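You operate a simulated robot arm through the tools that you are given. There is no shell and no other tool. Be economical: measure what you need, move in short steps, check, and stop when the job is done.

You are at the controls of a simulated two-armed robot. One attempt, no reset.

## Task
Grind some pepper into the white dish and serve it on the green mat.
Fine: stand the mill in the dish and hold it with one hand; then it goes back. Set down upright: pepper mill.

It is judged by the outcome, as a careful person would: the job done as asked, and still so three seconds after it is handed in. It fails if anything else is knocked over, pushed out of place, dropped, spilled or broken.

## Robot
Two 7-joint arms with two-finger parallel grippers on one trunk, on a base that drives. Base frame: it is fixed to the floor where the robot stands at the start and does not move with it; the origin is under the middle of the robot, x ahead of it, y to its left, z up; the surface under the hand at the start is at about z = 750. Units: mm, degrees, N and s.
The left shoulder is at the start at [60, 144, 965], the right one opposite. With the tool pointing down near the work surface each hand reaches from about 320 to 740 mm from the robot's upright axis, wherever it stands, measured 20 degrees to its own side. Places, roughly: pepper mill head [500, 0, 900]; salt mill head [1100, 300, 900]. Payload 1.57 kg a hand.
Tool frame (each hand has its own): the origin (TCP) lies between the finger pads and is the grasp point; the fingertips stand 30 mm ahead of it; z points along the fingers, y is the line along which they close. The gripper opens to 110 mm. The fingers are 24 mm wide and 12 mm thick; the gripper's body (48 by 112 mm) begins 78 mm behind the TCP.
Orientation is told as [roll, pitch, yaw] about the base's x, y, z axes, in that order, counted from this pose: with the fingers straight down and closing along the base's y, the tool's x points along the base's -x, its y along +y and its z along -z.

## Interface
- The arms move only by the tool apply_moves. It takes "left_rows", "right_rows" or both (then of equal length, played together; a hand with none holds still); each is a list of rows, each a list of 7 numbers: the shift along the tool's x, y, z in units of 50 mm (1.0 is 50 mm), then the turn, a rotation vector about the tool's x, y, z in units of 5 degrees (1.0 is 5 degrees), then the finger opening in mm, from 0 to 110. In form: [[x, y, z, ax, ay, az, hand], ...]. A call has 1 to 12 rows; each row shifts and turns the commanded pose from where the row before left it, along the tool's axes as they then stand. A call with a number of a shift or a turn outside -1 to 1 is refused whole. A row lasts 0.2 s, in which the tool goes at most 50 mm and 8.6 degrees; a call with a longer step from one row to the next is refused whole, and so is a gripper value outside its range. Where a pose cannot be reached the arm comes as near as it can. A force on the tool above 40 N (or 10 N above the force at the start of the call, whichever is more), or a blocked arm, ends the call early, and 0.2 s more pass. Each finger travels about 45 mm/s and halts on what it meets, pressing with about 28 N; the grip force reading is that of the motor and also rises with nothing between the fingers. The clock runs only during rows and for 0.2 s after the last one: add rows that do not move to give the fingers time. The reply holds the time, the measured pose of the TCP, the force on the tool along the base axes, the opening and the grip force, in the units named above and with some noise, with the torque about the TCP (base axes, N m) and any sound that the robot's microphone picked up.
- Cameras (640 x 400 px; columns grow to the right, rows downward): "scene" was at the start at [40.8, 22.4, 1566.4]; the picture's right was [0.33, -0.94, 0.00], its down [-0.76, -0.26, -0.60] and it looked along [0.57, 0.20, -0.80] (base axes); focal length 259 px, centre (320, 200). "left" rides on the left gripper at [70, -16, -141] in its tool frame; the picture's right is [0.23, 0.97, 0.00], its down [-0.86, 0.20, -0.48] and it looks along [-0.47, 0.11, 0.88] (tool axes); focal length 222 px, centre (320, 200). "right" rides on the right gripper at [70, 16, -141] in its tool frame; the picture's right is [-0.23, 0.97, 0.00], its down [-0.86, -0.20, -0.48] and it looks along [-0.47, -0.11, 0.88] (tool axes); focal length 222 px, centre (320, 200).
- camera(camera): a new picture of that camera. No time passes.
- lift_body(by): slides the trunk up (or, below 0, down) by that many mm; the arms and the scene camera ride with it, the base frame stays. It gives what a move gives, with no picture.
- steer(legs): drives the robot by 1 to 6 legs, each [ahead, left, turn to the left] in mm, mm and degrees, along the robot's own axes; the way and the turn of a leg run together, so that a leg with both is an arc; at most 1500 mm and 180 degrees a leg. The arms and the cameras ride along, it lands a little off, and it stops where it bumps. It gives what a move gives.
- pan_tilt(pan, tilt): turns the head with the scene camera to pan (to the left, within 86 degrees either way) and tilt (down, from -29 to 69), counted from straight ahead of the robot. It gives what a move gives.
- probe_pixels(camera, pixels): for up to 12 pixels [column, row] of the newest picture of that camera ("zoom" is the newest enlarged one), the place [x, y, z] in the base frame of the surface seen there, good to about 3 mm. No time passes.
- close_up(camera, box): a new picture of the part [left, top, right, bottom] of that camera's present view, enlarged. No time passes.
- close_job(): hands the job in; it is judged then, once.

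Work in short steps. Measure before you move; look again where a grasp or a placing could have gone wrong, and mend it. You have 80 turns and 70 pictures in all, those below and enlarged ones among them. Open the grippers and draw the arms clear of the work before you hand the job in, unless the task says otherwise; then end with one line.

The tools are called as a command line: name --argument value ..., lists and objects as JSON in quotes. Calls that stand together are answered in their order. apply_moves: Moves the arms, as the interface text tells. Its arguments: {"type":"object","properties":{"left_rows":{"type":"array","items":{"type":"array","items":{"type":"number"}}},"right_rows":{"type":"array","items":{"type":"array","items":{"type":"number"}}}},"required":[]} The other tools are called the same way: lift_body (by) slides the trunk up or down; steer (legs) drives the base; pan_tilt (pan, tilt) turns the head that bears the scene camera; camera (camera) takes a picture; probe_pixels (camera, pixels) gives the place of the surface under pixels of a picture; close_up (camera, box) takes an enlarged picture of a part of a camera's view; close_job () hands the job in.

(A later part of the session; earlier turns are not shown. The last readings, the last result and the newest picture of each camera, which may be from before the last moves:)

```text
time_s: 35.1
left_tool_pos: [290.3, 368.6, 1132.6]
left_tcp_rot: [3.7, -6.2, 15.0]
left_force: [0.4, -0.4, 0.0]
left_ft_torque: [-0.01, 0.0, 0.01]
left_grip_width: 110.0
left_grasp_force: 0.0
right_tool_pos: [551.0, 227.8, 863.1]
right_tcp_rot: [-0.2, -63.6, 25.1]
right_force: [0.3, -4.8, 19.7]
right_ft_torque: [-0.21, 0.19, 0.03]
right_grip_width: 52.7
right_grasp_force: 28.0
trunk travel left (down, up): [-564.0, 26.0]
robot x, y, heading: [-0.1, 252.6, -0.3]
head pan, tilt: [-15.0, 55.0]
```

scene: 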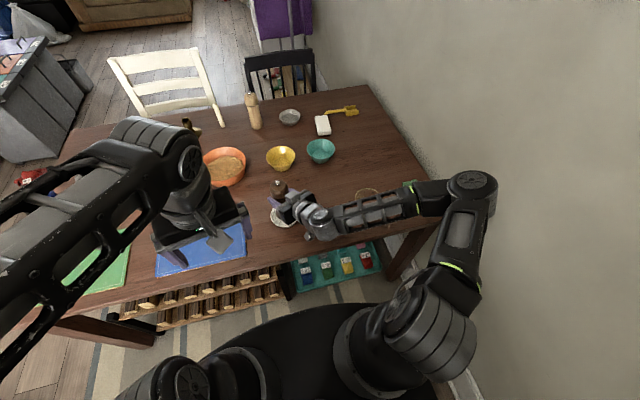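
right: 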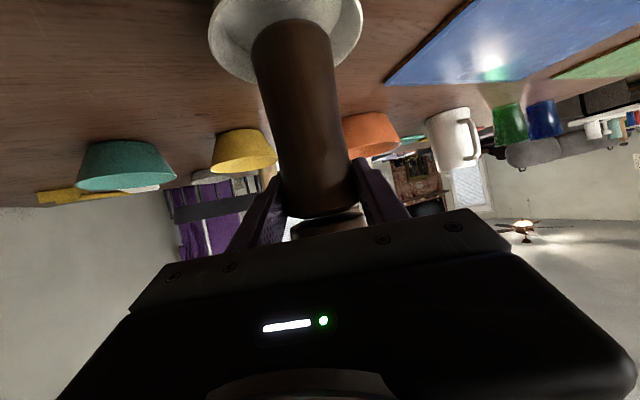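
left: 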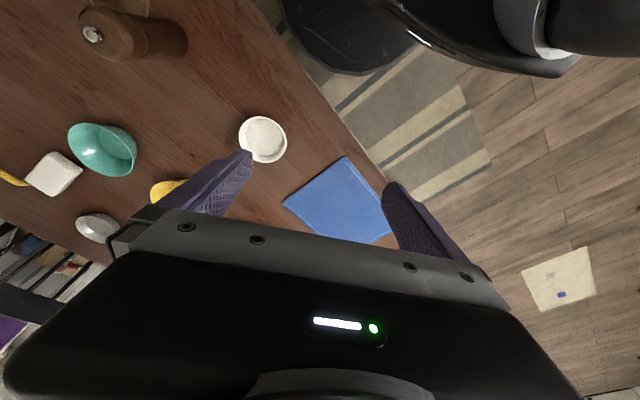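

It rests on the dish floor (≈20 N). I open the right fingers gently to let it stand and look.

apply_moves --right_rows '[[-0.04, 0, -0.02, 0, 0, 0, 20], [0, 0, 0, 0, 0, 0, 54], [0, 0, 0, 0, 0, 0, 60], [0, 0, 0, 0, 0, 0, 68], [0, 0, 0, 0, 0, 0, 76], [0, 0, 0, 0, 0, 0, 76]]'

close_up --camera "right" --box '[200, 0, 420, 240]'

close_up --camera "scene" --box '[232, 150, 328, 240]'

probe_pixels --camera "zoom" --pixels '[[309, 155], [278, 190], [354, 185], [315, 212]]'

```text
time_s: 36.5
left_tool_pos: [289.3, 367.9, 1131.6]
left_tcp_rot: [3.6, -6.1, 15.1]
left_force: [-1.0, 1.0, 0.3]
left_ft_torque: [-0.02, -0.03, 0.03]
left_grip_width: 109.8
left_grasp_force: 0.1
right_tool_pos: [550.6, 227.3, 862.8]
right_tcp_rot: [0.2, -63.0, 24.8]
right_force: [-0.2, 0.6, 0.8]
right_ft_torque: [0.01, 0.01, 0.01]
right_grip_width: 76.0
right_grasp_force: 0.0
trunk travel left (down, up): [-564.0, 26.0]
robot x, y, heading: [3.6, 258.6, 0.1]
head pan, tilt: [-15.0, 55.0]
```

```text
1.67 times, centred on (310, 120) of right
```

zoom: 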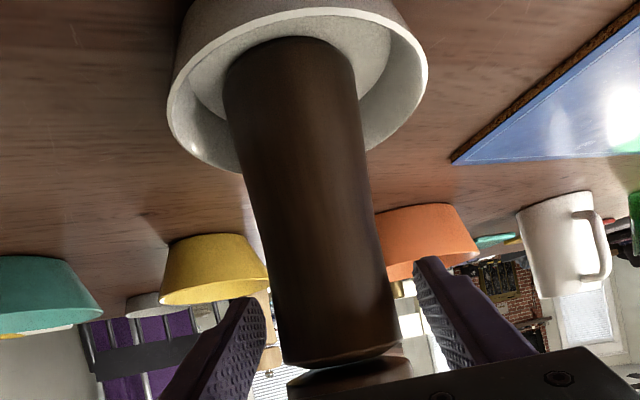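

```text
4.44 times, centred on (280, 195) of scene
```

zoom: 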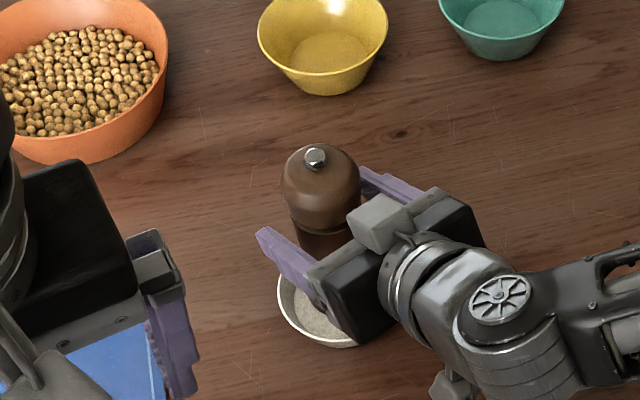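

```text
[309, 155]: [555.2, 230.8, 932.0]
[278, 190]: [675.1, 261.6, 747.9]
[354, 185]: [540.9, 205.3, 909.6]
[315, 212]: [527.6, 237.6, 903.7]
```

The mill stands upright in the dish, knob at ≈(555,230,932). I slide the open right hand down 35 mm along the body and close again for the hold.

apply_moves --right_rows '[[0.125, 0.01, 0.07, 0, 0, 0, 76], [0.125, 0, 0.07, 0, 0, 0, 76], [0.125, 0, 0.07, 0, 0, 0, 76], [0.125, 0, 0.07, 0, 0, 0, 76], [0.125, 0, 0.07, 0, 0, 0, 76], [0, 0, 0, 0, 0, 0, 76], [0, 0, 0, 0, 0, 0, 68], [0, 0, 0, 0, 0, 0, 60], [0, 0, 0, 0, 0, 0, 50], [0, 0, 0, 0, 0, 0, 20], [0, 0, 0, 0, 0, 0, 20], [0, 0, 0, 0, 0, 0, 20]]'

camera --camera "scene"

close_up --camera "scene" --box '[232, 150, 328, 240]'

probe_pixels --camera "zoom" --pixels '[[312, 155], [315, 158], [286, 190], [354, 185], [315, 200], [318, 222]]'

```text
time_s: 39.1
left_tool_pos: [289.8, 368.8, 1131.7]
left_tcp_rot: [3.6, -6.1, 15.2]
left_force: [0.4, -0.4, -0.4]
left_ft_torque: [0.0, 0.01, 0.0]
left_grip_width: 110.2
left_grasp_force: 0.0
right_tool_pos: [550.7, 228.9, 826.6]
right_tcp_rot: [0.2, -62.9, 24.8]
right_force: [1.1, -0.6, 0.6]
right_ft_torque: [-0.01, -0.01, -0.01]
right_grip_width: 54.3
right_grasp_force: 27.7
trunk travel left (down, up): [-564.0, 26.0]
robot x, y, heading: [-3.2, 249.5, -0.1]
head pan, tilt: [-15.0, 55.0]
```

```text
40 pictures are left
```

scene: 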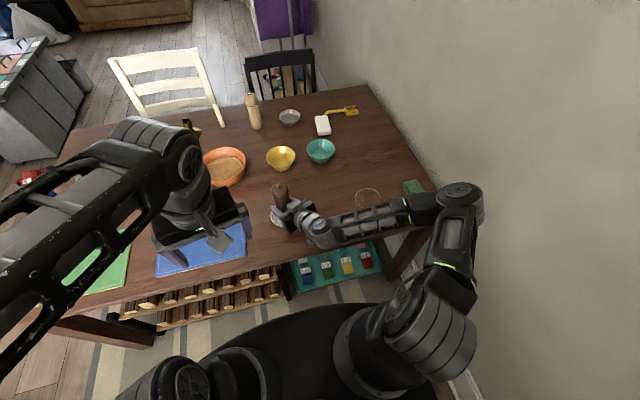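

```text
4.44 times, centred on (280, 195) of scene
```

zoom: 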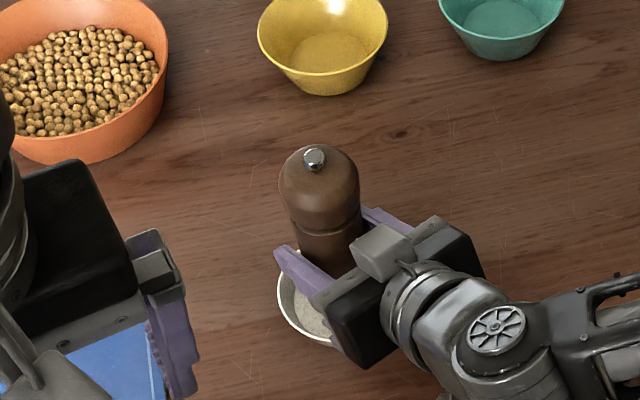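

```text
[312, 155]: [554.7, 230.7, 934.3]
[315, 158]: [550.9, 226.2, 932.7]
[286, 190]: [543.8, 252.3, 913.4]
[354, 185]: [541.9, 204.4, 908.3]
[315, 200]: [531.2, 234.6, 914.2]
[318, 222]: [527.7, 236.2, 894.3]
```

Firm hold at 54 mm; mill axis (553,229), head z≈893–928. I level the left hand and bring it above the head (z 1020).

apply_moves --left_rows '[[0, 0, 0, 0.72, 0, 0, 90], [0, 0, 0, 0, 0.61, 0, 90], [0, 0, 0, 0, 0.61, 0, 90], [-0.544, -0.507, 0.28, 0, 0, 0, 90], [-0.544, -0.507, 0.28, 0, 0, 0, 90], [-0.544, -0.507, 0.28, 0, 0, 0, 90], [-0.544, -0.507, 0.28, 0, 0, 0, 90], [-0.544, -0.507, 0.28, 0, 0, 0, 90], [-0.544, -0.507, 0.28, 0, 0, 0, 90], [-0.544, -0.507, 0.28, 0, 0, 0, 90], [-0.544, -0.507, 0.28, 0, 0, 0, 90]]' --right_rows '[[0, 0, 0, 0, 0, 0, 20], [0, 0, 0, 0, 0, 0, 20], [0, 0, 0, 0, 0, 0, 20], [0, 0, 0, 0, 0, 0, 20], [0, 0, 0, 0, 0, 0, 20], [0, 0, 0, 0, 0, 0, 20], [0, 0, 0, 0, 0, 0, 20], [0, 0, 0, 0, 0, 0, 20], [0, 0, 0, 0, 0, 0, 20], [0, 0, 0, 0, 0, 0, 20], [0, 0, 0, 0, 0, 0, 20]]'

camera --camera "left"

camera --camera "scene"

```text
time_s: 41.5
left_tool_pos: [553.3, 230.2, 1021.4]
left_tcp_rot: [0.1, -0.2, 15.1]
left_force: [-0.3, 0.4, 0.6]
left_ft_torque: [0.03, -0.03, 0.02]
left_grip_width: 90.2
left_grasp_force: 0.0
right_tool_pos: [551.8, 229.1, 825.9]
right_tcp_rot: [0.1, -63.0, 24.8]
right_force: [1.0, 0.0, 0.1]
right_ft_torque: [-0.02, -0.01, 0.01]
right_grip_width: 54.3
right_grasp_force: 27.9
trunk travel left (down, up): [-564.0, 26.0]
robot x, y, heading: [0.6, 252.5, 0.2]
head pan, tilt: [-15.0, 55.0]
```

```text
38 pictures are left
```

left: 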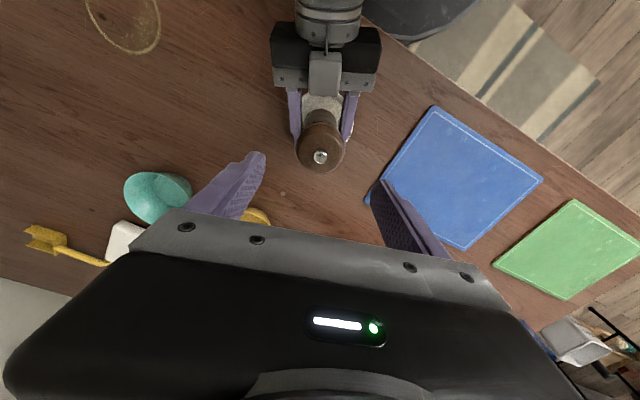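

```text
37 pictures are left
```

scene: 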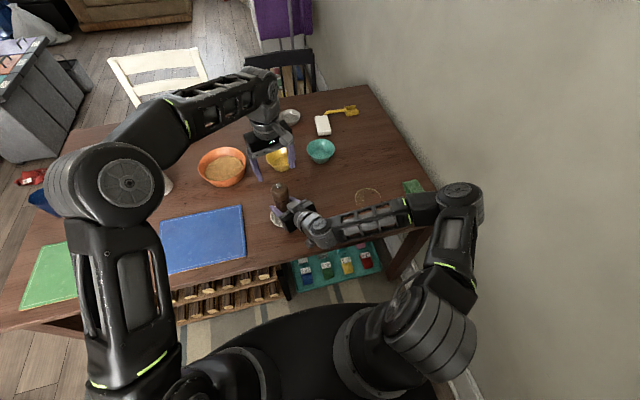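

I verify the knob position in the left picture.

probe_pixels --camera "left" --pixels '[[320, 156], [298, 152], [346, 152], [318, 172], [326, 60]]'

```text
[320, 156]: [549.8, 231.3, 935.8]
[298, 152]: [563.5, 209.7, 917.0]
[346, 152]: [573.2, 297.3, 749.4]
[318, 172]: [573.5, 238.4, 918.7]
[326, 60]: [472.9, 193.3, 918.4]
```

Aligned within ~2 mm. I descend 98 mm and close on the head.

apply_moves --left_rows '[[0, 0, 0.49, 0, 0, 0, 90], [0, 0, 0.49, 0, 0, 0, 90], [0, 0, 0.49, 0, 0, 0, 90], [0, 0, 0.49, 0, 0, 0, 90], [0, 0, 0, 0, 0, 0, 75], [0, 0, 0, 0, 0, 0, 65], [0, 0, 0, 0, 0, 0, 58], [0, 0, 0, 0, 0, 0, 50], [0, 0, 0, 0, 0, 0, 30], [0, 0, 0, 0, 0, 0, 30], [0, 0, 0, 0, 0, 0, 30]]'

camera --camera "left"

close_up --camera "scene" --box '[232, 150, 328, 240]'

```text
time_s: 43.9
left_tool_pos: [551.5, 229.0, 921.5]
left_tcp_rot: [0.0, 0.0, 15.1]
left_force: [0.4, 0.0, 1.0]
left_ft_torque: [-0.05, 0.04, -0.01]
left_grip_width: 54.0
left_grasp_force: 28.5
right_tool_pos: [552.1, 229.5, 825.0]
right_tcp_rot: [0.2, -62.9, 24.8]
right_force: [-0.8, 0.0, 1.2]
right_ft_torque: [0.11, -0.02, 0.03]
right_grip_width: 54.2
right_grasp_force: 28.0
trunk travel left (down, up): [-564.0, 26.0]
robot x, y, heading: [-2.1, 255.6, 0.1]
head pan, tilt: [-15.0, 55.0]
```

```text
36 pictures are left
```

left: 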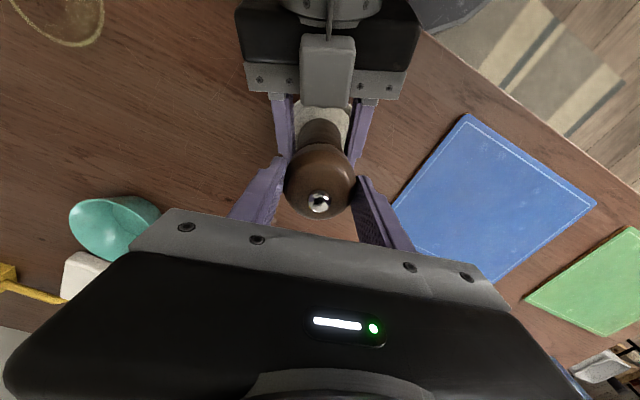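

```text
4.44 times, centred on (280, 195) of scene
```

zoom: 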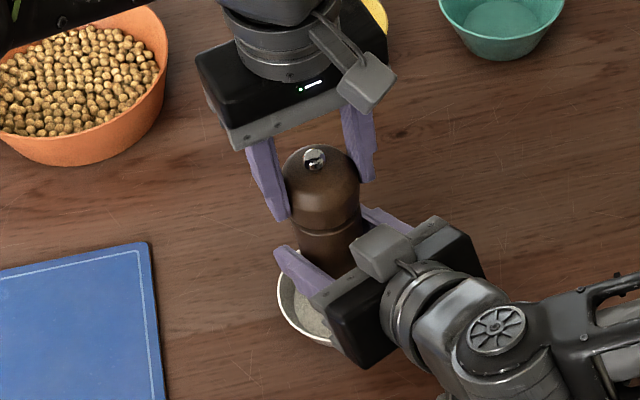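

Both hands hold; head gripped at 54 mm. I twist the head clockwise 60°, listening for grinding.

apply_moves --left_rows '[[0, 0, 0, 0, 0, 1, 30], [0, 0, 0, 0, 0, 1, 30], [0, 0, 0, 0, 0, 1, 30], [0, 0, 0, 0, 0, 1, 30], [0, 0, 0, 0, 0, 1, 30], [0, 0, 0, 0, 0, 1, 30], [0, 0, 0, 0, 0, 1, 30], [0, 0, 0, 0, 0, 1, 30], [0, 0, 0, 0, 0, 1, 30], [0, 0, 0, 0, 0, 1, 30], [0, 0, 0, 0, 0, 1, 30], [0, 0, 0, 0, 0, 1, 30]]'

close_up --camera "scene" --box '[232, 150, 328, 240]'

```text
time_s: 46.5
left_tool_pos: [552.3, 230.3, 922.4]
left_tcp_rot: [0.1, -0.1, -45.0]
left_force: [0.0, 7.4, 10.1]
left_ft_torque: [0.42, 0.06, 0.0]
left_grip_width: 54.3
left_grasp_force: 28.1
right_tool_pos: [551.2, 228.6, 826.6]
right_tcp_rot: [0.0, -63.0, 24.8]
right_force: [1.6, -7.7, 0.1]
right_ft_torque: [0.22, -0.15, -0.01]
right_grip_width: 54.6
right_grasp_force: 28.6
trunk travel left (down, up): [-564.0, 26.0]
robot x, y, heading: [-4.3, 252.6, 0.2]
head pan, tilt: [-15.0, 55.0]
```

```text
4.44 times, centred on (280, 195) of scene
```

zoom: 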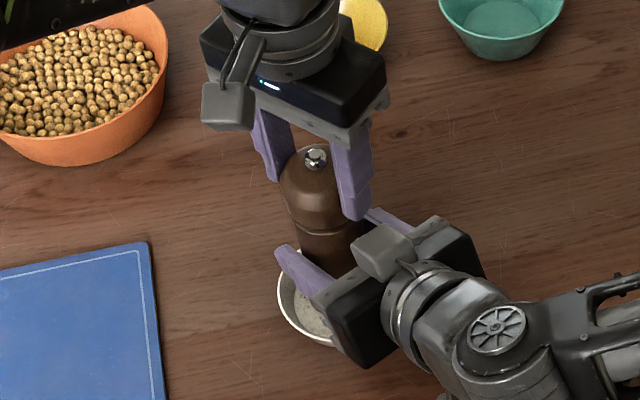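

No sound reported yet. I twist back the other way and listen.

apply_moves --left_rows '[[0, 0, 0, 0, 0, -1, 30], [0, 0, 0, 0, 0, -1, 30], [0, 0, 0, 0, 0, -1, 30], [0, 0, 0, 0, 0, -1, 30], [0, 0, 0, 0, 0, -1, 30], [0, 0, 0, 0, 0, -1, 30], [0, 0, 0, 0, 0, -1, 30], [0, 0, 0, 0, 0, -1, 30], [0, 0, 0, 0, 0, -1, 30], [0, 0, 0, 0, 0, -1, 30], [0, 0, 0, 0, 0, -1, 30], [0, 0, 0, 0, 0, -1, 30]]'

close_up --camera "left" --box '[230, 60, 410, 240]'

```text
time_s: 49.1
left_tool_pos: [552.3, 229.7, 922.6]
left_tcp_rot: [0.0, 0.1, 15.1]
left_force: [-0.7, 3.8, 10.2]
left_ft_torque: [0.22, -0.11, 0.01]
left_grip_width: 54.1
left_grasp_force: 28.2
right_tool_pos: [550.5, 228.5, 825.7]
right_tcp_rot: [0.2, -63.1, 24.9]
right_force: [0.7, -6.2, -1.1]
right_ft_torque: [-0.31, 0.01, -0.03]
right_grip_width: 54.5
right_grasp_force: 28.4
trunk travel left (down, up): [-564.0, 26.0]
robot x, y, heading: [0.2, 250.1, -0.0]
head pan, tilt: [-15.0, 55.0]
```

```text
2.22 times, centred on (320, 150) of left
```

zoom: 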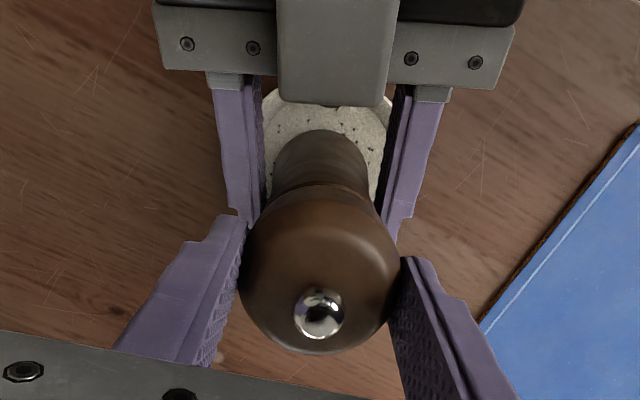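

Pepper flecks now lie in the dish. I do two more twists each way for a proper amount.

apply_moves --left_rows '[[0, 0, 0, 0, 0, 1, 30], [0, 0, 0, 0, 0, 1, 30], [0, 0, 0, 0, 0, 1, 30], [0, 0, 0, 0, 0, 1, 30], [0, 0, 0, 0, 0, 1, 30], [0, 0, 0, 0, 0, 1, 30], [0, 0, 0, 0, 0, 1, 30], [0, 0, 0, 0, 0, 1, 30], [0, 0, 0, 0, 0, 1, 30], [0, 0, 0, 0, 0, 1, 30], [0, 0, 0, 0, 0, 1, 30], [0, 0, 0, 0, 0, 1, 30]]'

apply_moves --left_rows '[[0, 0, 0, 0, 0, -1, 30], [0, 0, 0, 0, 0, -1, 30], [0, 0, 0, 0, 0, -1, 30], [0, 0, 0, 0, 0, -1, 30], [0, 0, 0, 0, 0, -1, 30], [0, 0, 0, 0, 0, -1, 30], [0, 0, 0, 0, 0, -1, 30], [0, 0, 0, 0, 0, -1, 30], [0, 0, 0, 0, 0, -1, 30], [0, 0, 0, 0, 0, -1, 30], [0, 0, 0, 0, 0, -1, 30], [0, 0, 0, 0, 0, -1, 30]]'

apply_moves --left_rows '[[0, 0, 0, 0, 0, 1, 30], [0, 0, 0, 0, 0, 1, 30], [0, 0, 0, 0, 0, 1, 30], [0, 0, 0, 0, 0, 1, 30], [0, 0, 0, 0, 0, 1, 30], [0, 0, 0, 0, 0, 1, 30], [0, 0, 0, 0, 0, 1, 30], [0, 0, 0, 0, 0, 1, 30], [0, 0, 0, 0, 0, 1, 30], [0, 0, 0, 0, 0, 1, 30], [0, 0, 0, 0, 0, 1, 30], [0, 0, 0, 0, 0, 1, 30]]'

apply_moves --left_rows '[[0, 0, 0, 0, 0, -1, 30], [0, 0, 0, 0, 0, -1, 30], [0, 0, 0, 0, 0, -1, 30], [0, 0, 0, 0, 0, -1, 30], [0, 0, 0, 0, 0, -1, 30], [0, 0, 0, 0, 0, -1, 30], [0, 0, 0, 0, 0, -1, 30], [0, 0, 0, 0, 0, -1, 30], [0, 0, 0, 0, 0, -1, 30], [0, 0, 0, 0, 0, -1, 30], [0, 0, 0, 0, 0, -1, 30], [0, 0, 0, 0, 0, -1, 30]]'

close_up --camera "left" --box '[230, 60, 410, 240]'

```text
time_s: 51.7
left_tool_pos: [552.1, 230.3, 921.8]
left_tcp_rot: [0.1, 0.0, -45.0]
left_force: [2.3, 8.8, 3.2]
left_ft_torque: [0.65, -0.08, -0.03]
left_grip_width: 54.0
left_grasp_force: 27.8
right_tool_pos: [551.7, 228.8, 825.0]
right_tcp_rot: [0.0, -63.0, 24.8]
right_force: [-3.1, -7.6, 1.5]
right_ft_torque: [0.16, -0.07, -0.04]
right_grip_width: 54.2
right_grasp_force: 27.7
trunk travel left (down, up): [-564.0, 26.0]
robot x, y, heading: [0.5, 254.0, -0.2]
head pan, tilt: [-15.0, 55.0]
```

```text
time_s: 54.3
left_tool_pos: [550.8, 230.6, 922.7]
left_tcp_rot: [0.0, 0.0, 15.2]
left_force: [2.5, 2.8, 1.0]
left_ft_torque: [0.18, -0.26, -0.05]
left_grip_width: 53.8
left_grasp_force: 28.1
right_tool_pos: [550.6, 228.3, 826.7]
right_tcp_rot: [0.2, -63.0, 24.7]
right_force: [-0.9, -5.0, 3.0]
right_ft_torque: [-0.2, -0.03, 0.03]
right_grip_width: 54.3
right_grasp_force: 28.2
trunk travel left (down, up): [-564.0, 26.0]
robot x, y, heading: [-0.2, 252.6, 0.2]
head pan, tilt: [-15.0, 55.0]
```

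```text
time_s: 56.9
left_tool_pos: [552.9, 230.1, 921.9]
left_tcp_rot: [0.0, 0.0, -45.0]
left_force: [2.4, 8.7, 0.2]
left_ft_torque: [0.62, -0.07, 0.03]
left_grip_width: 54.1
left_grasp_force: 27.8
right_tool_pos: [551.8, 229.1, 826.0]
right_tcp_rot: [0.1, -63.0, 24.7]
right_force: [-3.3, -7.4, 5.9]
right_ft_torque: [0.18, -0.12, -0.01]
right_grip_width: 54.4
right_grasp_force: 28.5
trunk travel left (down, up): [-564.0, 26.0]
robot x, y, heading: [-0.3, 253.2, -0.0]
head pan, tilt: [-15.0, 55.0]
```

```text
time_s: 59.5
left_tool_pos: [551.9, 230.2, 921.2]
left_tcp_rot: [-0.1, -0.1, 15.1]
left_force: [1.0, 1.5, 0.0]
left_ft_torque: [0.11, -0.07, -0.03]
left_grip_width: 53.9
left_grasp_force: 28.1
right_tool_pos: [551.4, 228.3, 827.6]
right_tcp_rot: [0.2, -63.1, 24.8]
right_force: [0.2, -3.4, 4.1]
right_ft_torque: [-0.21, -0.09, 0.04]
right_grip_width: 54.4
right_grasp_force: 28.3
trunk travel left (down, up): [-564.0, 26.0]
robot x, y, heading: [1.8, 254.1, 0.1]
head pan, tilt: [-15.0, 55.0]
```

```text
2.22 times, centred on (320, 150) of left
```

zoom: 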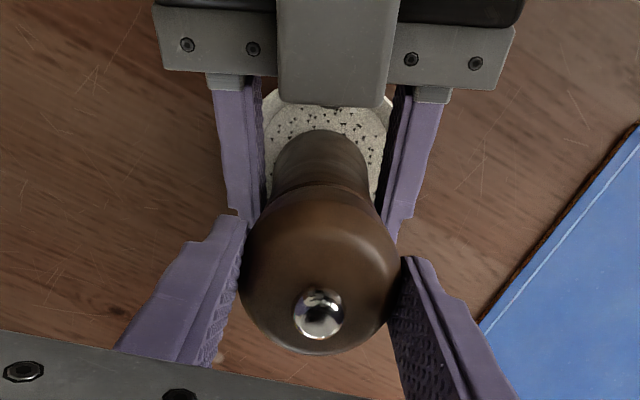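

Good amount of pepper. I release the head with the left hand and rise 120 mm.

apply_moves --left_rows '[[0, 0, 0, 0, 0, 0, 60], [0, 0, 0, 0, 0, 0, 75], [0, 0, 0, 0, 0, 0, 90], [0, 0, 0, 0, 0, 0, 90], [0, 0, -0.6, 0, 0, 0, 90], [0, 0, -0.6, 0, 0, 0, 90], [0, 0, -0.6, 0, 0, 0, 90], [0, 0, -0.6, 0, 0, 0, 90]]'

apply_moves --right_rows '[[0, 0, 0, 0, 0, 0, 56], [0, 0, 0, 0, 0, 0, 64], [0, 0, 0, 0, 0, 0, 76], [0, 0, 0, 0, 0, 0, 76], [-0.125, 0, -0.064, 0, 0, 0, 76], [-0.125, 0, -0.064, 0, 0, 0, 76], [-0.125, 0, -0.064, 0, 0, 0, 76], [-0.125, 0, -0.064, 0, 0, 0, 76], [-0.1, 0, -0.05, 0, 0, 0, 76], [0, 0, 0, 0, 0, 0, 76]]'

close_up --camera "right" --box '[200, 0, 420, 240]'

```text
time_s: 61.3
left_tool_pos: [551.0, 229.4, 1041.5]
left_tcp_rot: [0.1, 0.1, 15.0]
left_force: [-0.6, -0.3, 0.4]
left_ft_torque: [0.01, 0.01, -0.01]
left_grip_width: 90.2
left_grasp_force: 0.1
right_tool_pos: [551.3, 230.0, 826.1]
right_tcp_rot: [0.2, -63.1, 24.8]
right_force: [-1.5, 0.2, 3.2]
right_ft_torque: [-0.04, 0.06, -0.05]
right_grip_width: 54.1
right_grasp_force: 27.7
trunk travel left (down, up): [-564.0, 26.0]
robot x, y, heading: [-4.5, 251.4, 0.1]
head pan, tilt: [-15.0, 55.0]
```

```text
time_s: 63.5
left_tool_pos: [552.7, 229.7, 1041.8]
left_tcp_rot: [0.1, 0.0, 15.0]
left_force: [-0.1, 0.0, -0.3]
left_ft_torque: [-0.01, -0.03, -0.01]
left_grip_width: 90.0
left_grasp_force: 0.0
right_tool_pos: [552.6, 229.2, 859.9]
right_tcp_rot: [0.2, -63.0, 24.8]
right_force: [0.1, -0.3, 0.6]
right_ft_torque: [-0.03, 0.0, -0.01]
right_grip_width: 75.9
right_grasp_force: 0.2
trunk travel left (down, up): [-564.0, 26.0]
robot x, y, heading: [-0.1, 255.3, 0.2]
head pan, tilt: [-15.0, 55.0]
```

```text
1.67 times, centred on (310, 120) of right
```

zoom: 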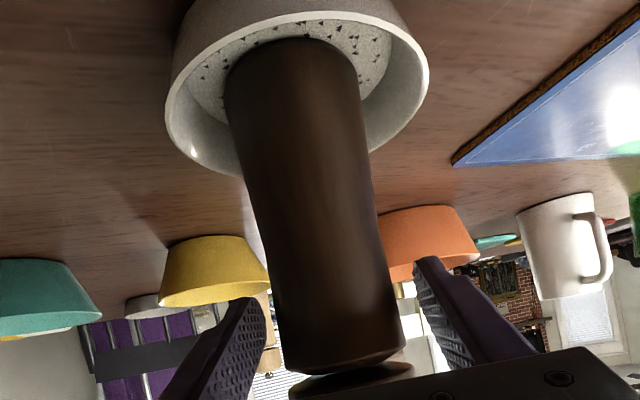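

Right hand is just below the head on the body. I close, raise the left hand further, then lift the mill slowly 45 mm.

apply_moves --right_rows '[[0, 0, 0, 0, 0, 0, 66], [0, 0, 0, 0, 0, 0, 56], [0, 0, 0, 0, 0, 0, 40], [0, 0, 0, 0, 0, 0, 20], [0, 0, 0, 0, 0, 0, 20], [0, 0, 0, 0, 0, 0, 20], [-0.178, 0, -0.0908, 0, 0, 0, 20], [-0.178, 0, -0.0908, 0, 0, 0, 20], [-0.178, 0, -0.0908, 0, 0, 0, 20], [-0.178, 0, -0.0908, 0, 0, 0, 20], [-0.089, 0, -0.0454, 0, 0, 0, 20]]' --left_rows '[[0, 0, -0.5, 0, 0, 0, 90], [0, 0, -0.5, 0, 0, 0, 90], [0, 0, -0.5, 0, 0, 0, 90], [0, 0, -0.5, 0, 0, 0, 90], [0, 0.5, 0, 0, 0, 0, 90], [0, 0.5, 0, 0, 0, 0, 90], [0, 0.5, 0, 0, 0, 0, 90], [0, 0.5, 0, 0, 0, 0, 90], [0, 0.5, 0, 0, 0, 0, 90], [0, 0.5, 0, 0, 0, 0, 90], [0, 0, 0, 0, 0, 0, 90]]'

close_up --camera "right" --box '[200, 0, 420, 240]'

probe_pixels --camera "zoom" --pixels '[[285, 60], [285, 100], [300, 200], [320, 300], [320, 350]]'

```text
time_s: 65.9
left_tool_pos: [513.9, 374.4, 1083.7]
left_tcp_rot: [0.1, 0.0, 15.0]
left_force: [0.0, 0.4, 1.0]
left_ft_torque: [-0.01, 0.01, 0.03]
left_grip_width: 90.1
left_grasp_force: 0.2
left hand out of reach, approached as far as the arm can: row 2, 3, 4
right_tool_pos: [552.3, 228.6, 904.3]
right_tcp_rot: [0.1, -63.0, 24.9]
right_force: [-1.0, -0.3, -3.5]
right_ft_torque: [-0.02, -0.01, -0.02]
right_grip_width: 52.7
right_grasp_force: 28.3
trunk travel left (down, up): [-564.0, 26.0]
robot x, y, heading: [2.5, 254.3, -0.2]
head pan, tilt: [-15.0, 55.0]
```

```text
1.67 times, centred on (310, 120) of right
```

zoom: 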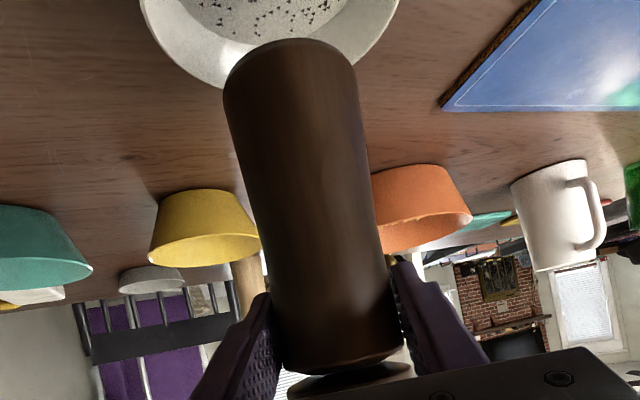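

```text
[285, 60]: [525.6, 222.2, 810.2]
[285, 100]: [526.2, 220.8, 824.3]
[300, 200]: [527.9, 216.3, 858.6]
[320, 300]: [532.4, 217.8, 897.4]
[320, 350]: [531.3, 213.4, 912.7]
```

No slip: mill bottom at ≈800. I carry it back above its original place (536,-1).

apply_moves --right_rows '[[0.126, -0.505, -0.247, 0, 0, 0, 20], [0.126, -0.505, -0.247, 0, 0, 0, 20], [0.126, -0.505, -0.247, 0, 0, 0, 20], [0.126, -0.505, -0.247, 0, 0, 0, 20], [0.126, -0.505, -0.247, 0, 0, 0, 20], [0.126, -0.505, -0.247, 0, 0, 0, 20], [0.126, -0.505, -0.247, 0, 0, 0, 20], [0.126, -0.505, -0.247, 0, 0, 0, 20], [0, 0, 0, 0, 0, 0, 20]]'

close_up --camera "right" --box '[200, 0, 420, 240]'

probe_pixels --camera "zoom" --pixels '[[285, 50], [285, 100], [300, 200], [320, 300], [320, 350]]'

```text
time_s: 67.9
left_tool_pos: [515.1, 375.1, 1084.8]
left_tcp_rot: [0.1, 0.0, 15.1]
left_force: [0.5, -0.3, 0.3]
left_ft_torque: [0.03, 0.01, 0.0]
left_grip_width: 90.0
left_grasp_force: 0.0
right_tool_pos: [538.7, -2.0, 904.0]
right_tcp_rot: [0.2, -63.0, 24.7]
right_force: [0.0, 0.3, -1.7]
right_ft_torque: [0.01, 0.0, -0.03]
right_grip_width: 52.6
right_grasp_force: 27.9
trunk travel left (down, up): [-564.0, 26.0]
robot x, y, heading: [0.1, 251.8, 0.0]
head pan, tilt: [-15.0, 55.0]
```

```text
1.67 times, centred on (310, 120) of right
```

zoom: 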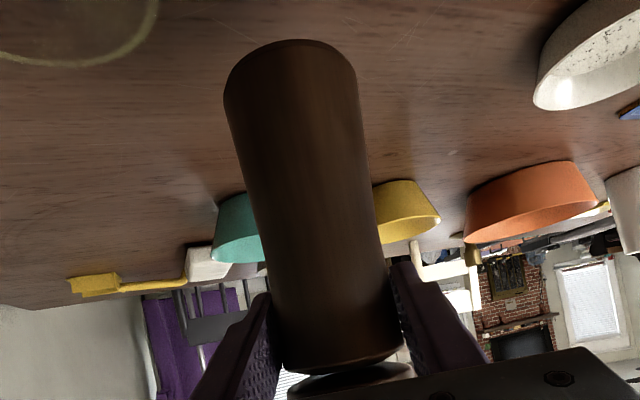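

```text
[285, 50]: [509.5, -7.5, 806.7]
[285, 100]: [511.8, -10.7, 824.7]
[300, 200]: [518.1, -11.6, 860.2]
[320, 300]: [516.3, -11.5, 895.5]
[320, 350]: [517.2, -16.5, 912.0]
```

Foot axis ≈ (535,2), bottom ≈799. I lower: 45 mm then small steps to contact (expected TCP z ≈ 853).

apply_moves --right_rows '[[0.134, 0, 0.068, 0, 0, 0, 20], [0.134, 0, 0.068, 0, 0, 0, 20], [0.134, 0, 0.068, 0, 0, 0, 20], [0.134, 0, 0.068, 0, 0, 0, 20], [0.134, 0, 0.068, 0, 0, 0, 20], [0.134, 0, 0.068, 0, 0, 0, 20], [0.036, 0, 0.018, 0, 0, 0, 20], [0.036, 0, 0.018, 0, 0, 0, 20], [0, 0, 0, 0, 0, 0, 20]]'

```text
time_s: 69.9
left_tool_pos: [514.0, 374.3, 1083.0]
left_tcp_rot: [0.0, 0.0, 15.2]
left_force: [-0.2, -1.0, -0.1]
left_ft_torque: [-0.02, 0.02, 0.03]
left_grip_width: 90.2
left_grasp_force: 0.0
right_tool_pos: [536.0, -0.1, 854.1]
right_tcp_rot: [0.2, -63.0, 24.8]
right_force: [0.5, -0.2, -2.5]
right_ft_torque: [-0.04, 0.06, -0.01]
right_grip_width: 52.6
right_grasp_force: 28.6
trunk travel left (down, up): [-564.0, 26.0]
robot x, y, heading: [0.1, 254.7, -0.2]
head pan, tilt: [-15.0, 55.0]
```

Not yet touching; I go down in 1.5 mm steps.

apply_moves --right_rows '[[0.027, 0, 0.0136, 0, 0, 0, 20], [0.027, 0, 0.0136, 0, 0, 0, 20], [0, 0, 0, 0, 0, 0, 20]]'

```text
time_s: 70.7
left_tool_pos: [514.4, 375.6, 1083.2]
left_tcp_rot: [0.0, 0.0, 15.1]
left_force: [0.1, 0.6, 1.0]
left_ft_torque: [-0.01, 0.01, -0.03]
left_grip_width: 89.9
left_grasp_force: 0.0
right_tool_pos: [535.2, -1.3, 852.1]
right_tcp_rot: [0.1, -63.0, 24.8]
right_force: [0.0, -1.2, 1.1]
right_ft_torque: [-0.12, -0.01, -0.01]
right_grip_width: 52.7
right_grasp_force: 28.3
trunk travel left (down, up): [-564.0, 26.0]
robot x, y, heading: [4.5, 253.6, 0.1]
head pan, tilt: [-15.0, 55.0]
```

Force just turned from -2.5 to +1 N: touching. One more mm, then open and view.

apply_moves --right_rows '[[0.018, 0, 0.009, 0, 0, 0, 20], [0, 0, 0, 0, 0, 0, 20], [0, 0, 0, 0, 0, 0, 54], [0, 0, 0, 0, 0, 0, 62], [0, 0, 0, 0, 0, 0, 72], [0, 0, 0, 0, 0, 0, 85], [0, 0, 0, 0, 0, 0, 100], [0, 0, 0, 0, 0, 0, 100], [0, 0, 0, 0, 0, 0, 100]]'

camera --camera "right"

```text
time_s: 72.7
left_tool_pos: [513.7, 374.2, 1082.9]
left_tcp_rot: [0.0, 0.0, 15.2]
left_force: [0.5, -0.5, -0.5]
left_ft_torque: [0.01, -0.05, 0.02]
left_grip_width: 90.1
left_grasp_force: 0.0
right_tool_pos: [535.1, -0.5, 851.0]
right_tcp_rot: [0.2, -63.0, 24.8]
right_force: [0.2, 1.0, -0.3]
right_ft_torque: [0.01, -0.03, 0.02]
right_grip_width: 100.1
right_grasp_force: 0.1
trunk travel left (down, up): [-564.0, 26.0]
robot x, y, heading: [-1.5, 253.9, -0.3]
head pan, tilt: [-15.0, 55.0]
```

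```text
28 pictures are left
```

right: 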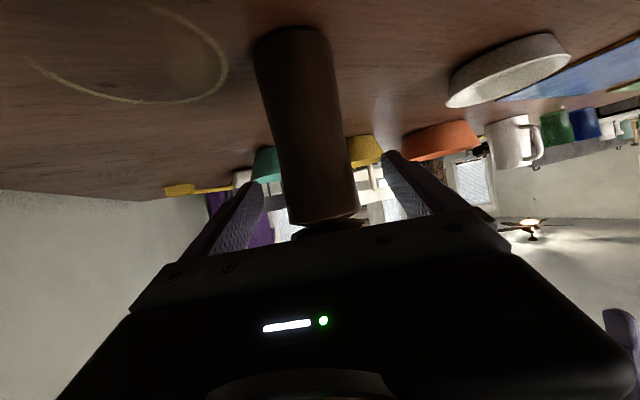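

The mill stands free and upright. I withdraw the right hand back along its axis, then up.

apply_moves --right_rows '[[0, 0, -0.5, 0, 0, 0, 100], [0, 0, -0.6, 0, 0, 0, 100], [0, 0, -0.6, 0, 0, 0, 100], [0, 0, -0.6, 0, 0, 0, 100], [0, 0, -0.6, 0, 0, 0, 100], [-0.7, 0, -0.35, 0, 0, 0, 100], [-0.7, 0, -0.35, 0, 0, 0, 100], [-0.7, 0, -0.35, 0, 0, 0, 100], [-0.7, 0, -0.35, 0, 0, 0, 100]]'

camera --camera "scene"

```text
time_s: 74.7
left_tool_pos: [513.3, 375.5, 1084.4]
left_tcp_rot: [-0.1, 0.1, 15.1]
left_force: [-0.4, 0.2, -0.2]
left_ft_torque: [0.05, -0.01, 0.03]
left_grip_width: 90.1
left_grasp_force: 0.1
right_tool_pos: [419.5, -56.8, 1073.3]
right_tcp_rot: [0.3, -63.0, 24.7]
right_force: [-0.9, 0.3, 0.9]
right_ft_torque: [0.0, 0.0, 0.02]
right_grip_width: 100.2
right_grasp_force: 0.0
trunk travel left (down, up): [-564.0, 26.0]
robot x, y, heading: [-2.3, 254.6, -0.1]
head pan, tilt: [-15.0, 55.0]
```

```text
27 pictures are left
```

scene: 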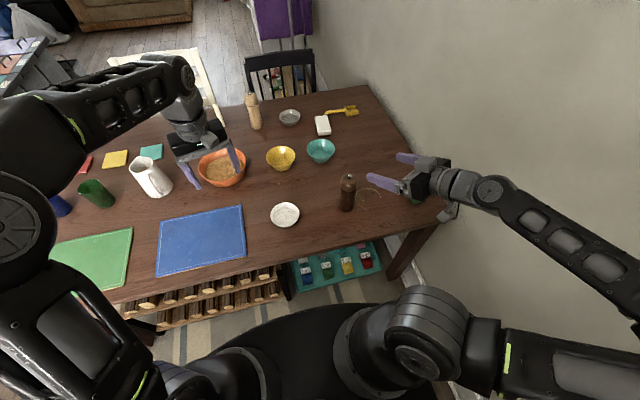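

All fine: mill back, dish with pepper at (285,214). I bring the left hand above the dish (z 900), fully open.

apply_moves --left_rows '[[0.01, -0.502, 0.3, 0, 0, 0, 110], [0.01, -0.502, 0.3, 0, 0, 0, 110], [0.01, -0.502, 0.6, 0, 0, 0, 110], [0.01, -0.502, 0.8, 0, 0, 0, 110], [0.01, -0.502, 0.84, 0, 0, 0, 110], [0.01, -0.502, 0.84, 0, 0, 0, 110]]'

camera --camera "left"

close_up --camera "left" --box '[240, 60, 400, 220]'

close_up --camera "scene" --box '[255, 190, 315, 240]'

```text
time_s: 76.1
left_tool_pos: [551.7, 227.1, 898.8]
left_tcp_rot: [0.0, 0.0, 15.2]
left_force: [0.6, -0.2, -0.6]
left_ft_torque: [0.01, 0.05, 0.0]
left_grip_width: 110.1
left_grasp_force: 0.0
right_tool_pos: [420.7, -56.4, 1072.4]
right_tcp_rot: [0.3, -63.0, 24.7]
right_force: [-0.4, 0.4, -0.8]
right_ft_torque: [0.01, -0.01, -0.02]
right_grip_width: 99.9
right_grasp_force: 0.1
trunk travel left (down, up): [-564.0, 26.0]
robot x, y, heading: [-0.1, 253.4, 0.0]
head pan, tilt: [-15.0, 55.0]
```

```text
26 pictures are left
```

left: 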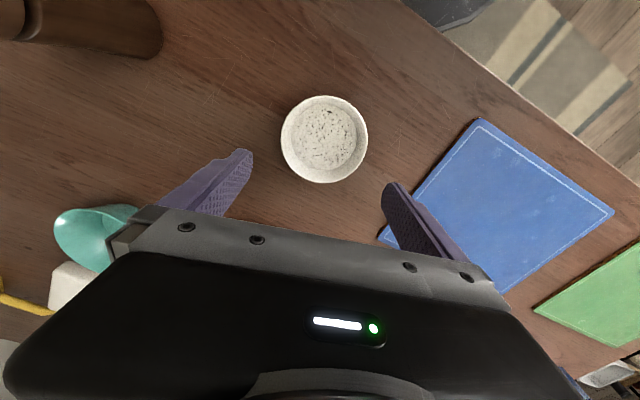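

```text
2.50 times, centred on (320, 140) of left
```

zoom: 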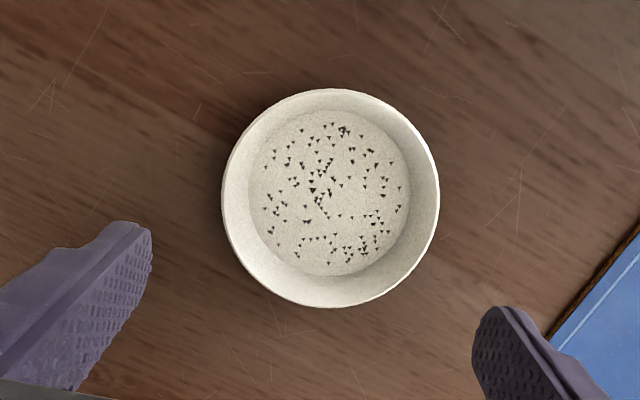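

```text
8.00 times, centred on (285, 215) of scene
```

zoom: 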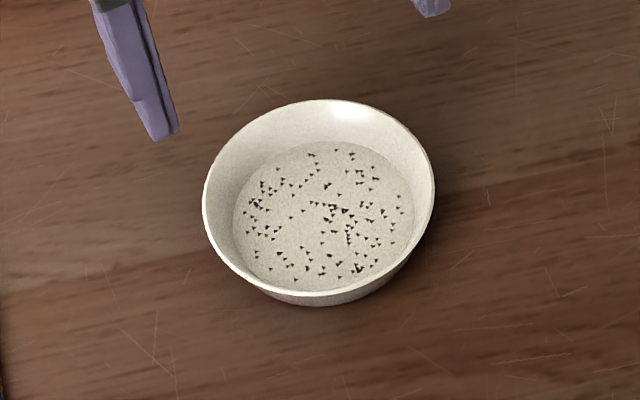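

I probe opposing rim points in both views to fit the dish centre.

probe_pixels --camera "left" --pixels '[[282, 140], [366, 140], [325, 98], [324, 181], [295, 110], [354, 110], [295, 169], [354, 169]]'

probe_pixels --camera "zoom" --pixels '[[206, 200], [432, 190], [330, 101], [310, 293], [250, 130], [400, 130], [240, 270], [400, 260]]'

```text
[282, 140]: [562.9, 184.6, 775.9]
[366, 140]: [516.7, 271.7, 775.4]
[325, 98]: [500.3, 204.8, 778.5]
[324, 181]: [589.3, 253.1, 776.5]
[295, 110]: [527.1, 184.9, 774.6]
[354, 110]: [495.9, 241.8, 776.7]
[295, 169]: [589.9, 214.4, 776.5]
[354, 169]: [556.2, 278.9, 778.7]
```

```text
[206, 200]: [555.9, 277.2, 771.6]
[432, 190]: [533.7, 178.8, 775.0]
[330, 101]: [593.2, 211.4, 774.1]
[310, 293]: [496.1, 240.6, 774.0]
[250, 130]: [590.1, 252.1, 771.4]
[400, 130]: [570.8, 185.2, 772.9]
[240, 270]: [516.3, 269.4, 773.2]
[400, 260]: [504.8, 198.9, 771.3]
```

Dish centre ≈ (543.5,228), diameter ≈ 101. I shift accordingly and descend to just above the rim (TCP 812), then look.

apply_moves --left_rows '[[0.152, 0.066, 0, 0, 0, 0, 110], [0, 0, 0.58, 0, 0, 0, 110], [0, 0, 0.58, 0, 0, 0, 110], [0, 0, 0.58, 0, 0, 0, 110], [0, 0, 0, 0, 0, 0, 110]]'

camera --camera "left"

close_up --camera "scene" --box '[245, 180, 325, 240]'

```text
time_s: 77.3
left_tool_pos: [542.0, 228.7, 812.3]
left_tcp_rot: [0.0, 0.0, 15.1]
left_force: [-0.9, 0.5, 1.1]
left_ft_torque: [-0.01, -0.02, 0.02]
left_grip_width: 110.1
left_grasp_force: 0.1
right_tool_pos: [419.8, -55.0, 1073.3]
right_tcp_rot: [0.1, -63.0, 24.7]
right_force: [-0.5, 0.0, -0.2]
right_ft_torque: [0.03, 0.02, 0.02]
right_grip_width: 100.2
right_grasp_force: 0.0
trunk travel left (down, up): [-564.0, 26.0]
robot x, y, heading: [-2.6, 256.3, 0.2]
head pan, tilt: [-15.0, 55.0]
```

```text
23 pictures are left
```

left: 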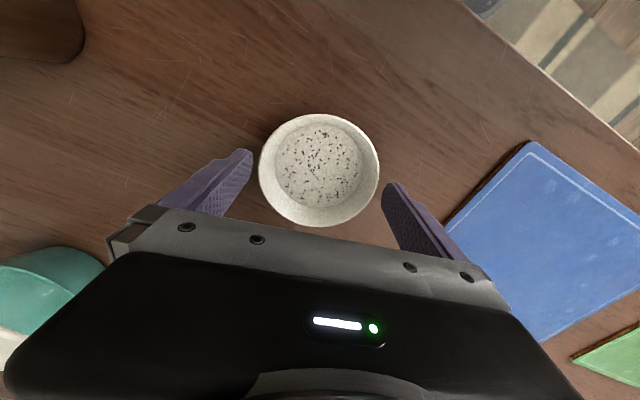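

```text
6.67 times, centred on (285, 210) of scene
```

zoom: 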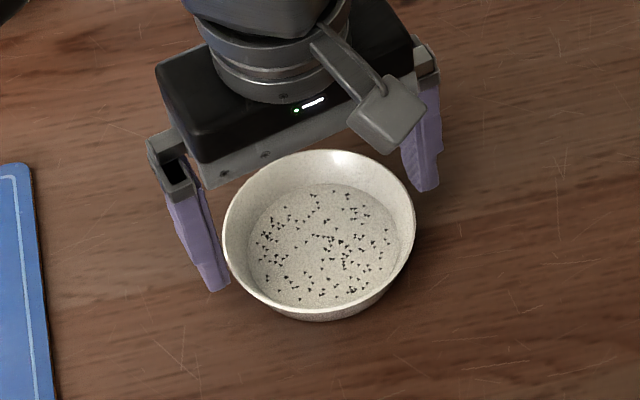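

The rim (cols 259–379) fits between the tips (252, 383). I descend 24 mm slowly.

apply_moves --left_rows '[[0, 0, 0.08, 0, 0, 0, 110], [0, 0, 0.08, 0, 0, 0, 110], [0, 0, 0.08, 0, 0, 0, 110], [0, 0, 0.08, 0, 0, 0, 110], [0, 0, 0.08, 0, 0, 0, 110], [0, 0, 0.06, 0, 0, 0, 110], [0, 0, 0, 0, 0, 0, 110]]'

camera --camera "left"

```text
time_s: 78.9
left_tool_pos: [543.0, 229.2, 789.6]
left_tcp_rot: [-0.1, 0.0, 15.1]
left_force: [0.0, -0.2, 0.1]
left_ft_torque: [0.02, -0.01, 0.01]
left_grip_width: 109.9
left_grasp_force: 0.0
right_tool_pos: [421.3, -55.6, 1072.2]
right_tcp_rot: [0.1, -63.0, 24.8]
right_force: [0.4, 1.0, -0.1]
right_ft_torque: [0.0, -0.01, 0.01]
right_grip_width: 100.0
right_grasp_force: 0.2
trunk travel left (down, up): [-564.0, 26.0]
robot x, y, heading: [-0.1, 254.8, -0.2]
head pan, tilt: [-15.0, 55.0]
```

```text
21 pictures are left
```

left: 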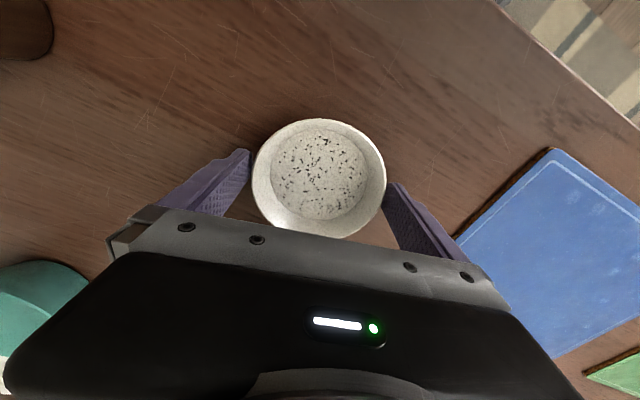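

No contact, both fingers outside the rim. I close on the dish.

apply_moves --left_rows '[[0, 0, 0, 0, 0, 0, 104], [0, 0, 0, 0, 0, 0, 100], [0, 0, 0, 0, 0, 0, 94], [0, 0, 0, 0, 0, 0, 85], [0, 0, 0, 0, 0, 0, 75], [0, 0, 0, 0, 0, 0, 75]]'

camera --camera "left"

```text
time_s: 80.3
left_tool_pos: [543.1, 228.9, 790.3]
left_tcp_rot: [0.0, 0.0, 15.1]
left_force: [-0.1, -1.1, -0.1]
left_ft_torque: [-0.05, 0.02, 0.0]
left_grip_width: 100.3
left_grasp_force: 28.1
right_tool_pos: [419.0, -55.3, 1072.4]
right_tcp_rot: [0.1, -63.1, 24.8]
right_force: [0.6, 0.2, -0.6]
right_ft_torque: [-0.01, -0.01, 0.0]
right_grip_width: 100.0
right_grasp_force: 0.1
trunk travel left (down, up): [-564.0, 26.0]
robot x, y, heading: [3.1, 253.2, 0.0]
head pan, tilt: [-15.0, 55.0]
```

```text
20 pictures are left
```

left: 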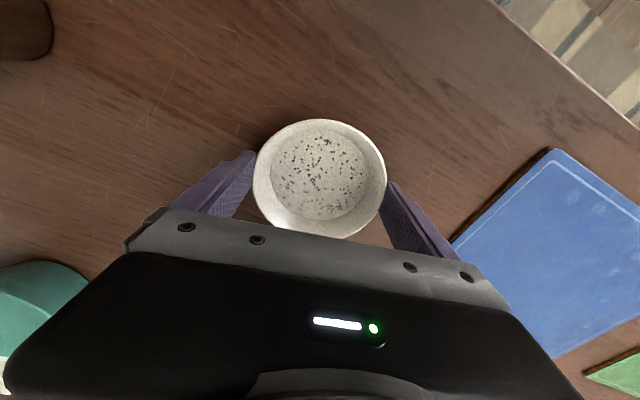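

Gripped at 100 mm. I lift 40 mm slowly and check that it hangs level.

apply_moves --left_rows '[[0, 0, -0.1, 0, 0, 0, 75], [0, 0, -0.1, 0, 0, 0, 75], [0, 0, -0.15, 0, 0, 0, 75], [0, 0, -0.15, 0, 0, 0, 75], [0, 0, -0.15, 0, 0, 0, 75], [0, 0, -0.15, 0, 0, 0, 75], [0, 0, 0, 0, 0, 0, 75]]'

camera --camera "left"

close_up --camera "scene" --box '[245, 180, 325, 240]'

```text
time_s: 81.9
left_tool_pos: [542.2, 228.8, 829.2]
left_tcp_rot: [0.0, 0.0, 15.1]
left_force: [-0.3, -0.1, -1.1]
left_ft_torque: [0.01, 0.01, 0.02]
left_grip_width: 100.1
left_grasp_force: 28.3
right_tool_pos: [420.2, -56.4, 1073.8]
right_tcp_rot: [0.2, -62.9, 24.8]
right_force: [-0.2, -0.2, -0.7]
right_ft_torque: [0.01, 0.01, 0.01]
right_grip_width: 100.4
right_grasp_force: 0.1
trunk travel left (down, up): [-564.0, 26.0]
robot x, y, heading: [-3.0, 254.3, -0.0]
head pan, tilt: [-15.0, 55.0]
```

```text
19 pictures are left
```

left: 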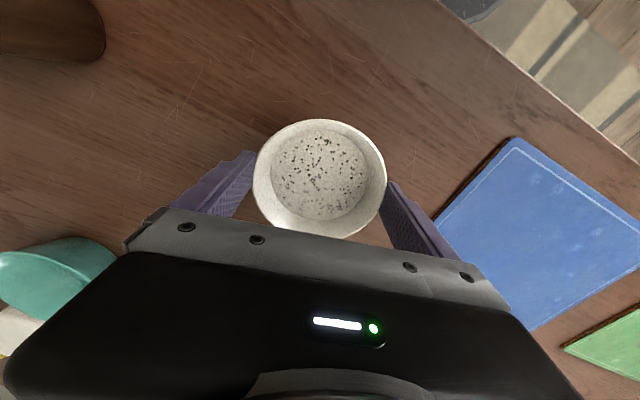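

```text
6.67 times, centred on (285, 210) of scene
```

zoom: 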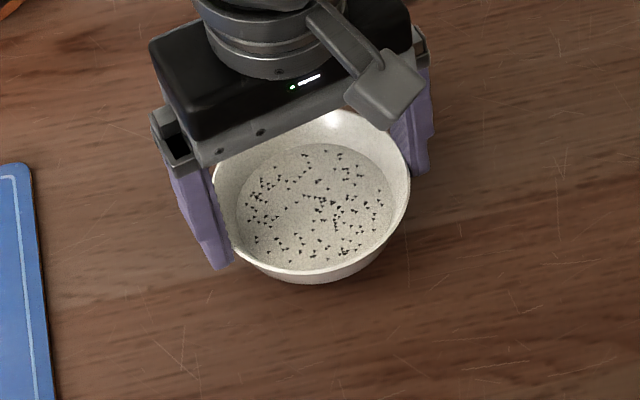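

It hangs level. I raise 40 mm more and drive left 300 mm as a first leg.

apply_moves --left_rows '[[0, 0, -0.2, 0, 0, 0, 75], [0, 0, -0.2, 0, 0, 0, 75], [0, 0, -0.2, 0, 0, 0, 75], [0, 0, -0.2, 0, 0, 0, 75], [0, 0, 0, 0, 0, 0, 75]]'

steer --legs '[[0, 300, 0]]'

pan_tilt --pan 25 --tilt 55

camera --camera "scene"

```text
time_s: 83.1
left_tool_pos: [543.0, 228.8, 870.2]
left_tcp_rot: [0.0, 0.1, 15.1]
left_force: [0.0, 0.3, -1.1]
left_ft_torque: [0.01, 0.02, -0.01]
left_grip_width: 100.0
left_grasp_force: 27.9
right_tool_pos: [419.6, -55.7, 1073.0]
right_tcp_rot: [0.1, -62.9, 24.8]
right_force: [0.0, 1.0, -0.6]
right_ft_torque: [0.0, 0.02, 0.01]
right_grip_width: 100.1
right_grasp_force: 0.0
trunk travel left (down, up): [-564.0, 26.0]
robot x, y, heading: [1.3, 252.3, -0.0]
head pan, tilt: [-15.0, 55.0]
```

```text
time_s: 85.2
left_tool_pos: [541.7, 532.1, 869.9]
left_tcp_rot: [-0.1, 0.1, 15.1]
left_force: [0.0, -0.4, -0.9]
left_ft_torque: [-0.03, -0.03, 0.01]
left_grip_width: 100.2
left_grasp_force: 28.5
right_tool_pos: [420.0, 247.9, 1073.8]
right_tcp_rot: [0.2, -63.0, 25.0]
right_force: [-0.2, 0.0, 0.1]
right_ft_torque: [-0.02, 0.03, -0.05]
right_grip_width: 100.3
right_grasp_force: 0.0
trunk travel left (down, up): [-564.0, 26.0]
robot x, y, heading: [-2.6, 554.3, 0.4]
head pan, tilt: [-15.0, 55.0]
```

```text
time_s: 86.2
left_tool_pos: [541.9, 531.4, 870.9]
left_tcp_rot: [0.0, 0.0, 15.0]
left_force: [0.0, -0.6, -1.2]
left_ft_torque: [-0.01, -0.02, -0.01]
left_grip_width: 100.3
left_grasp_force: 27.4
right_tool_pos: [420.6, 246.5, 1073.9]
right_tcp_rot: [0.1, -63.0, 24.7]
right_force: [-0.4, 0.4, 0.8]
right_ft_torque: [0.01, -0.03, 0.0]
right_grip_width: 99.8
right_grasp_force: 0.1
trunk travel left (down, up): [-564.0, 26.0]
robot x, y, heading: [-2.0, 554.7, -0.1]
head pan, tilt: [25.0, 55.0]
```

```text
17 pictures are left
```

scene: 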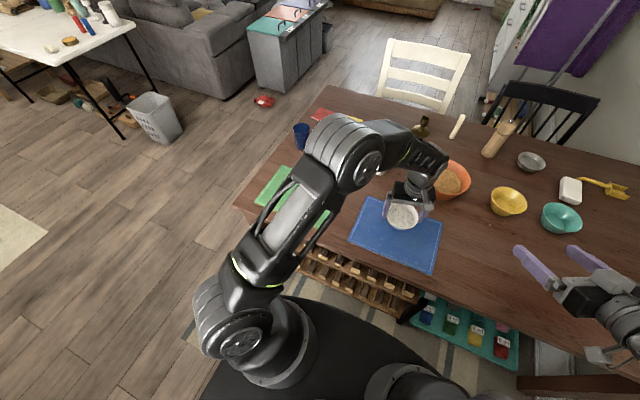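

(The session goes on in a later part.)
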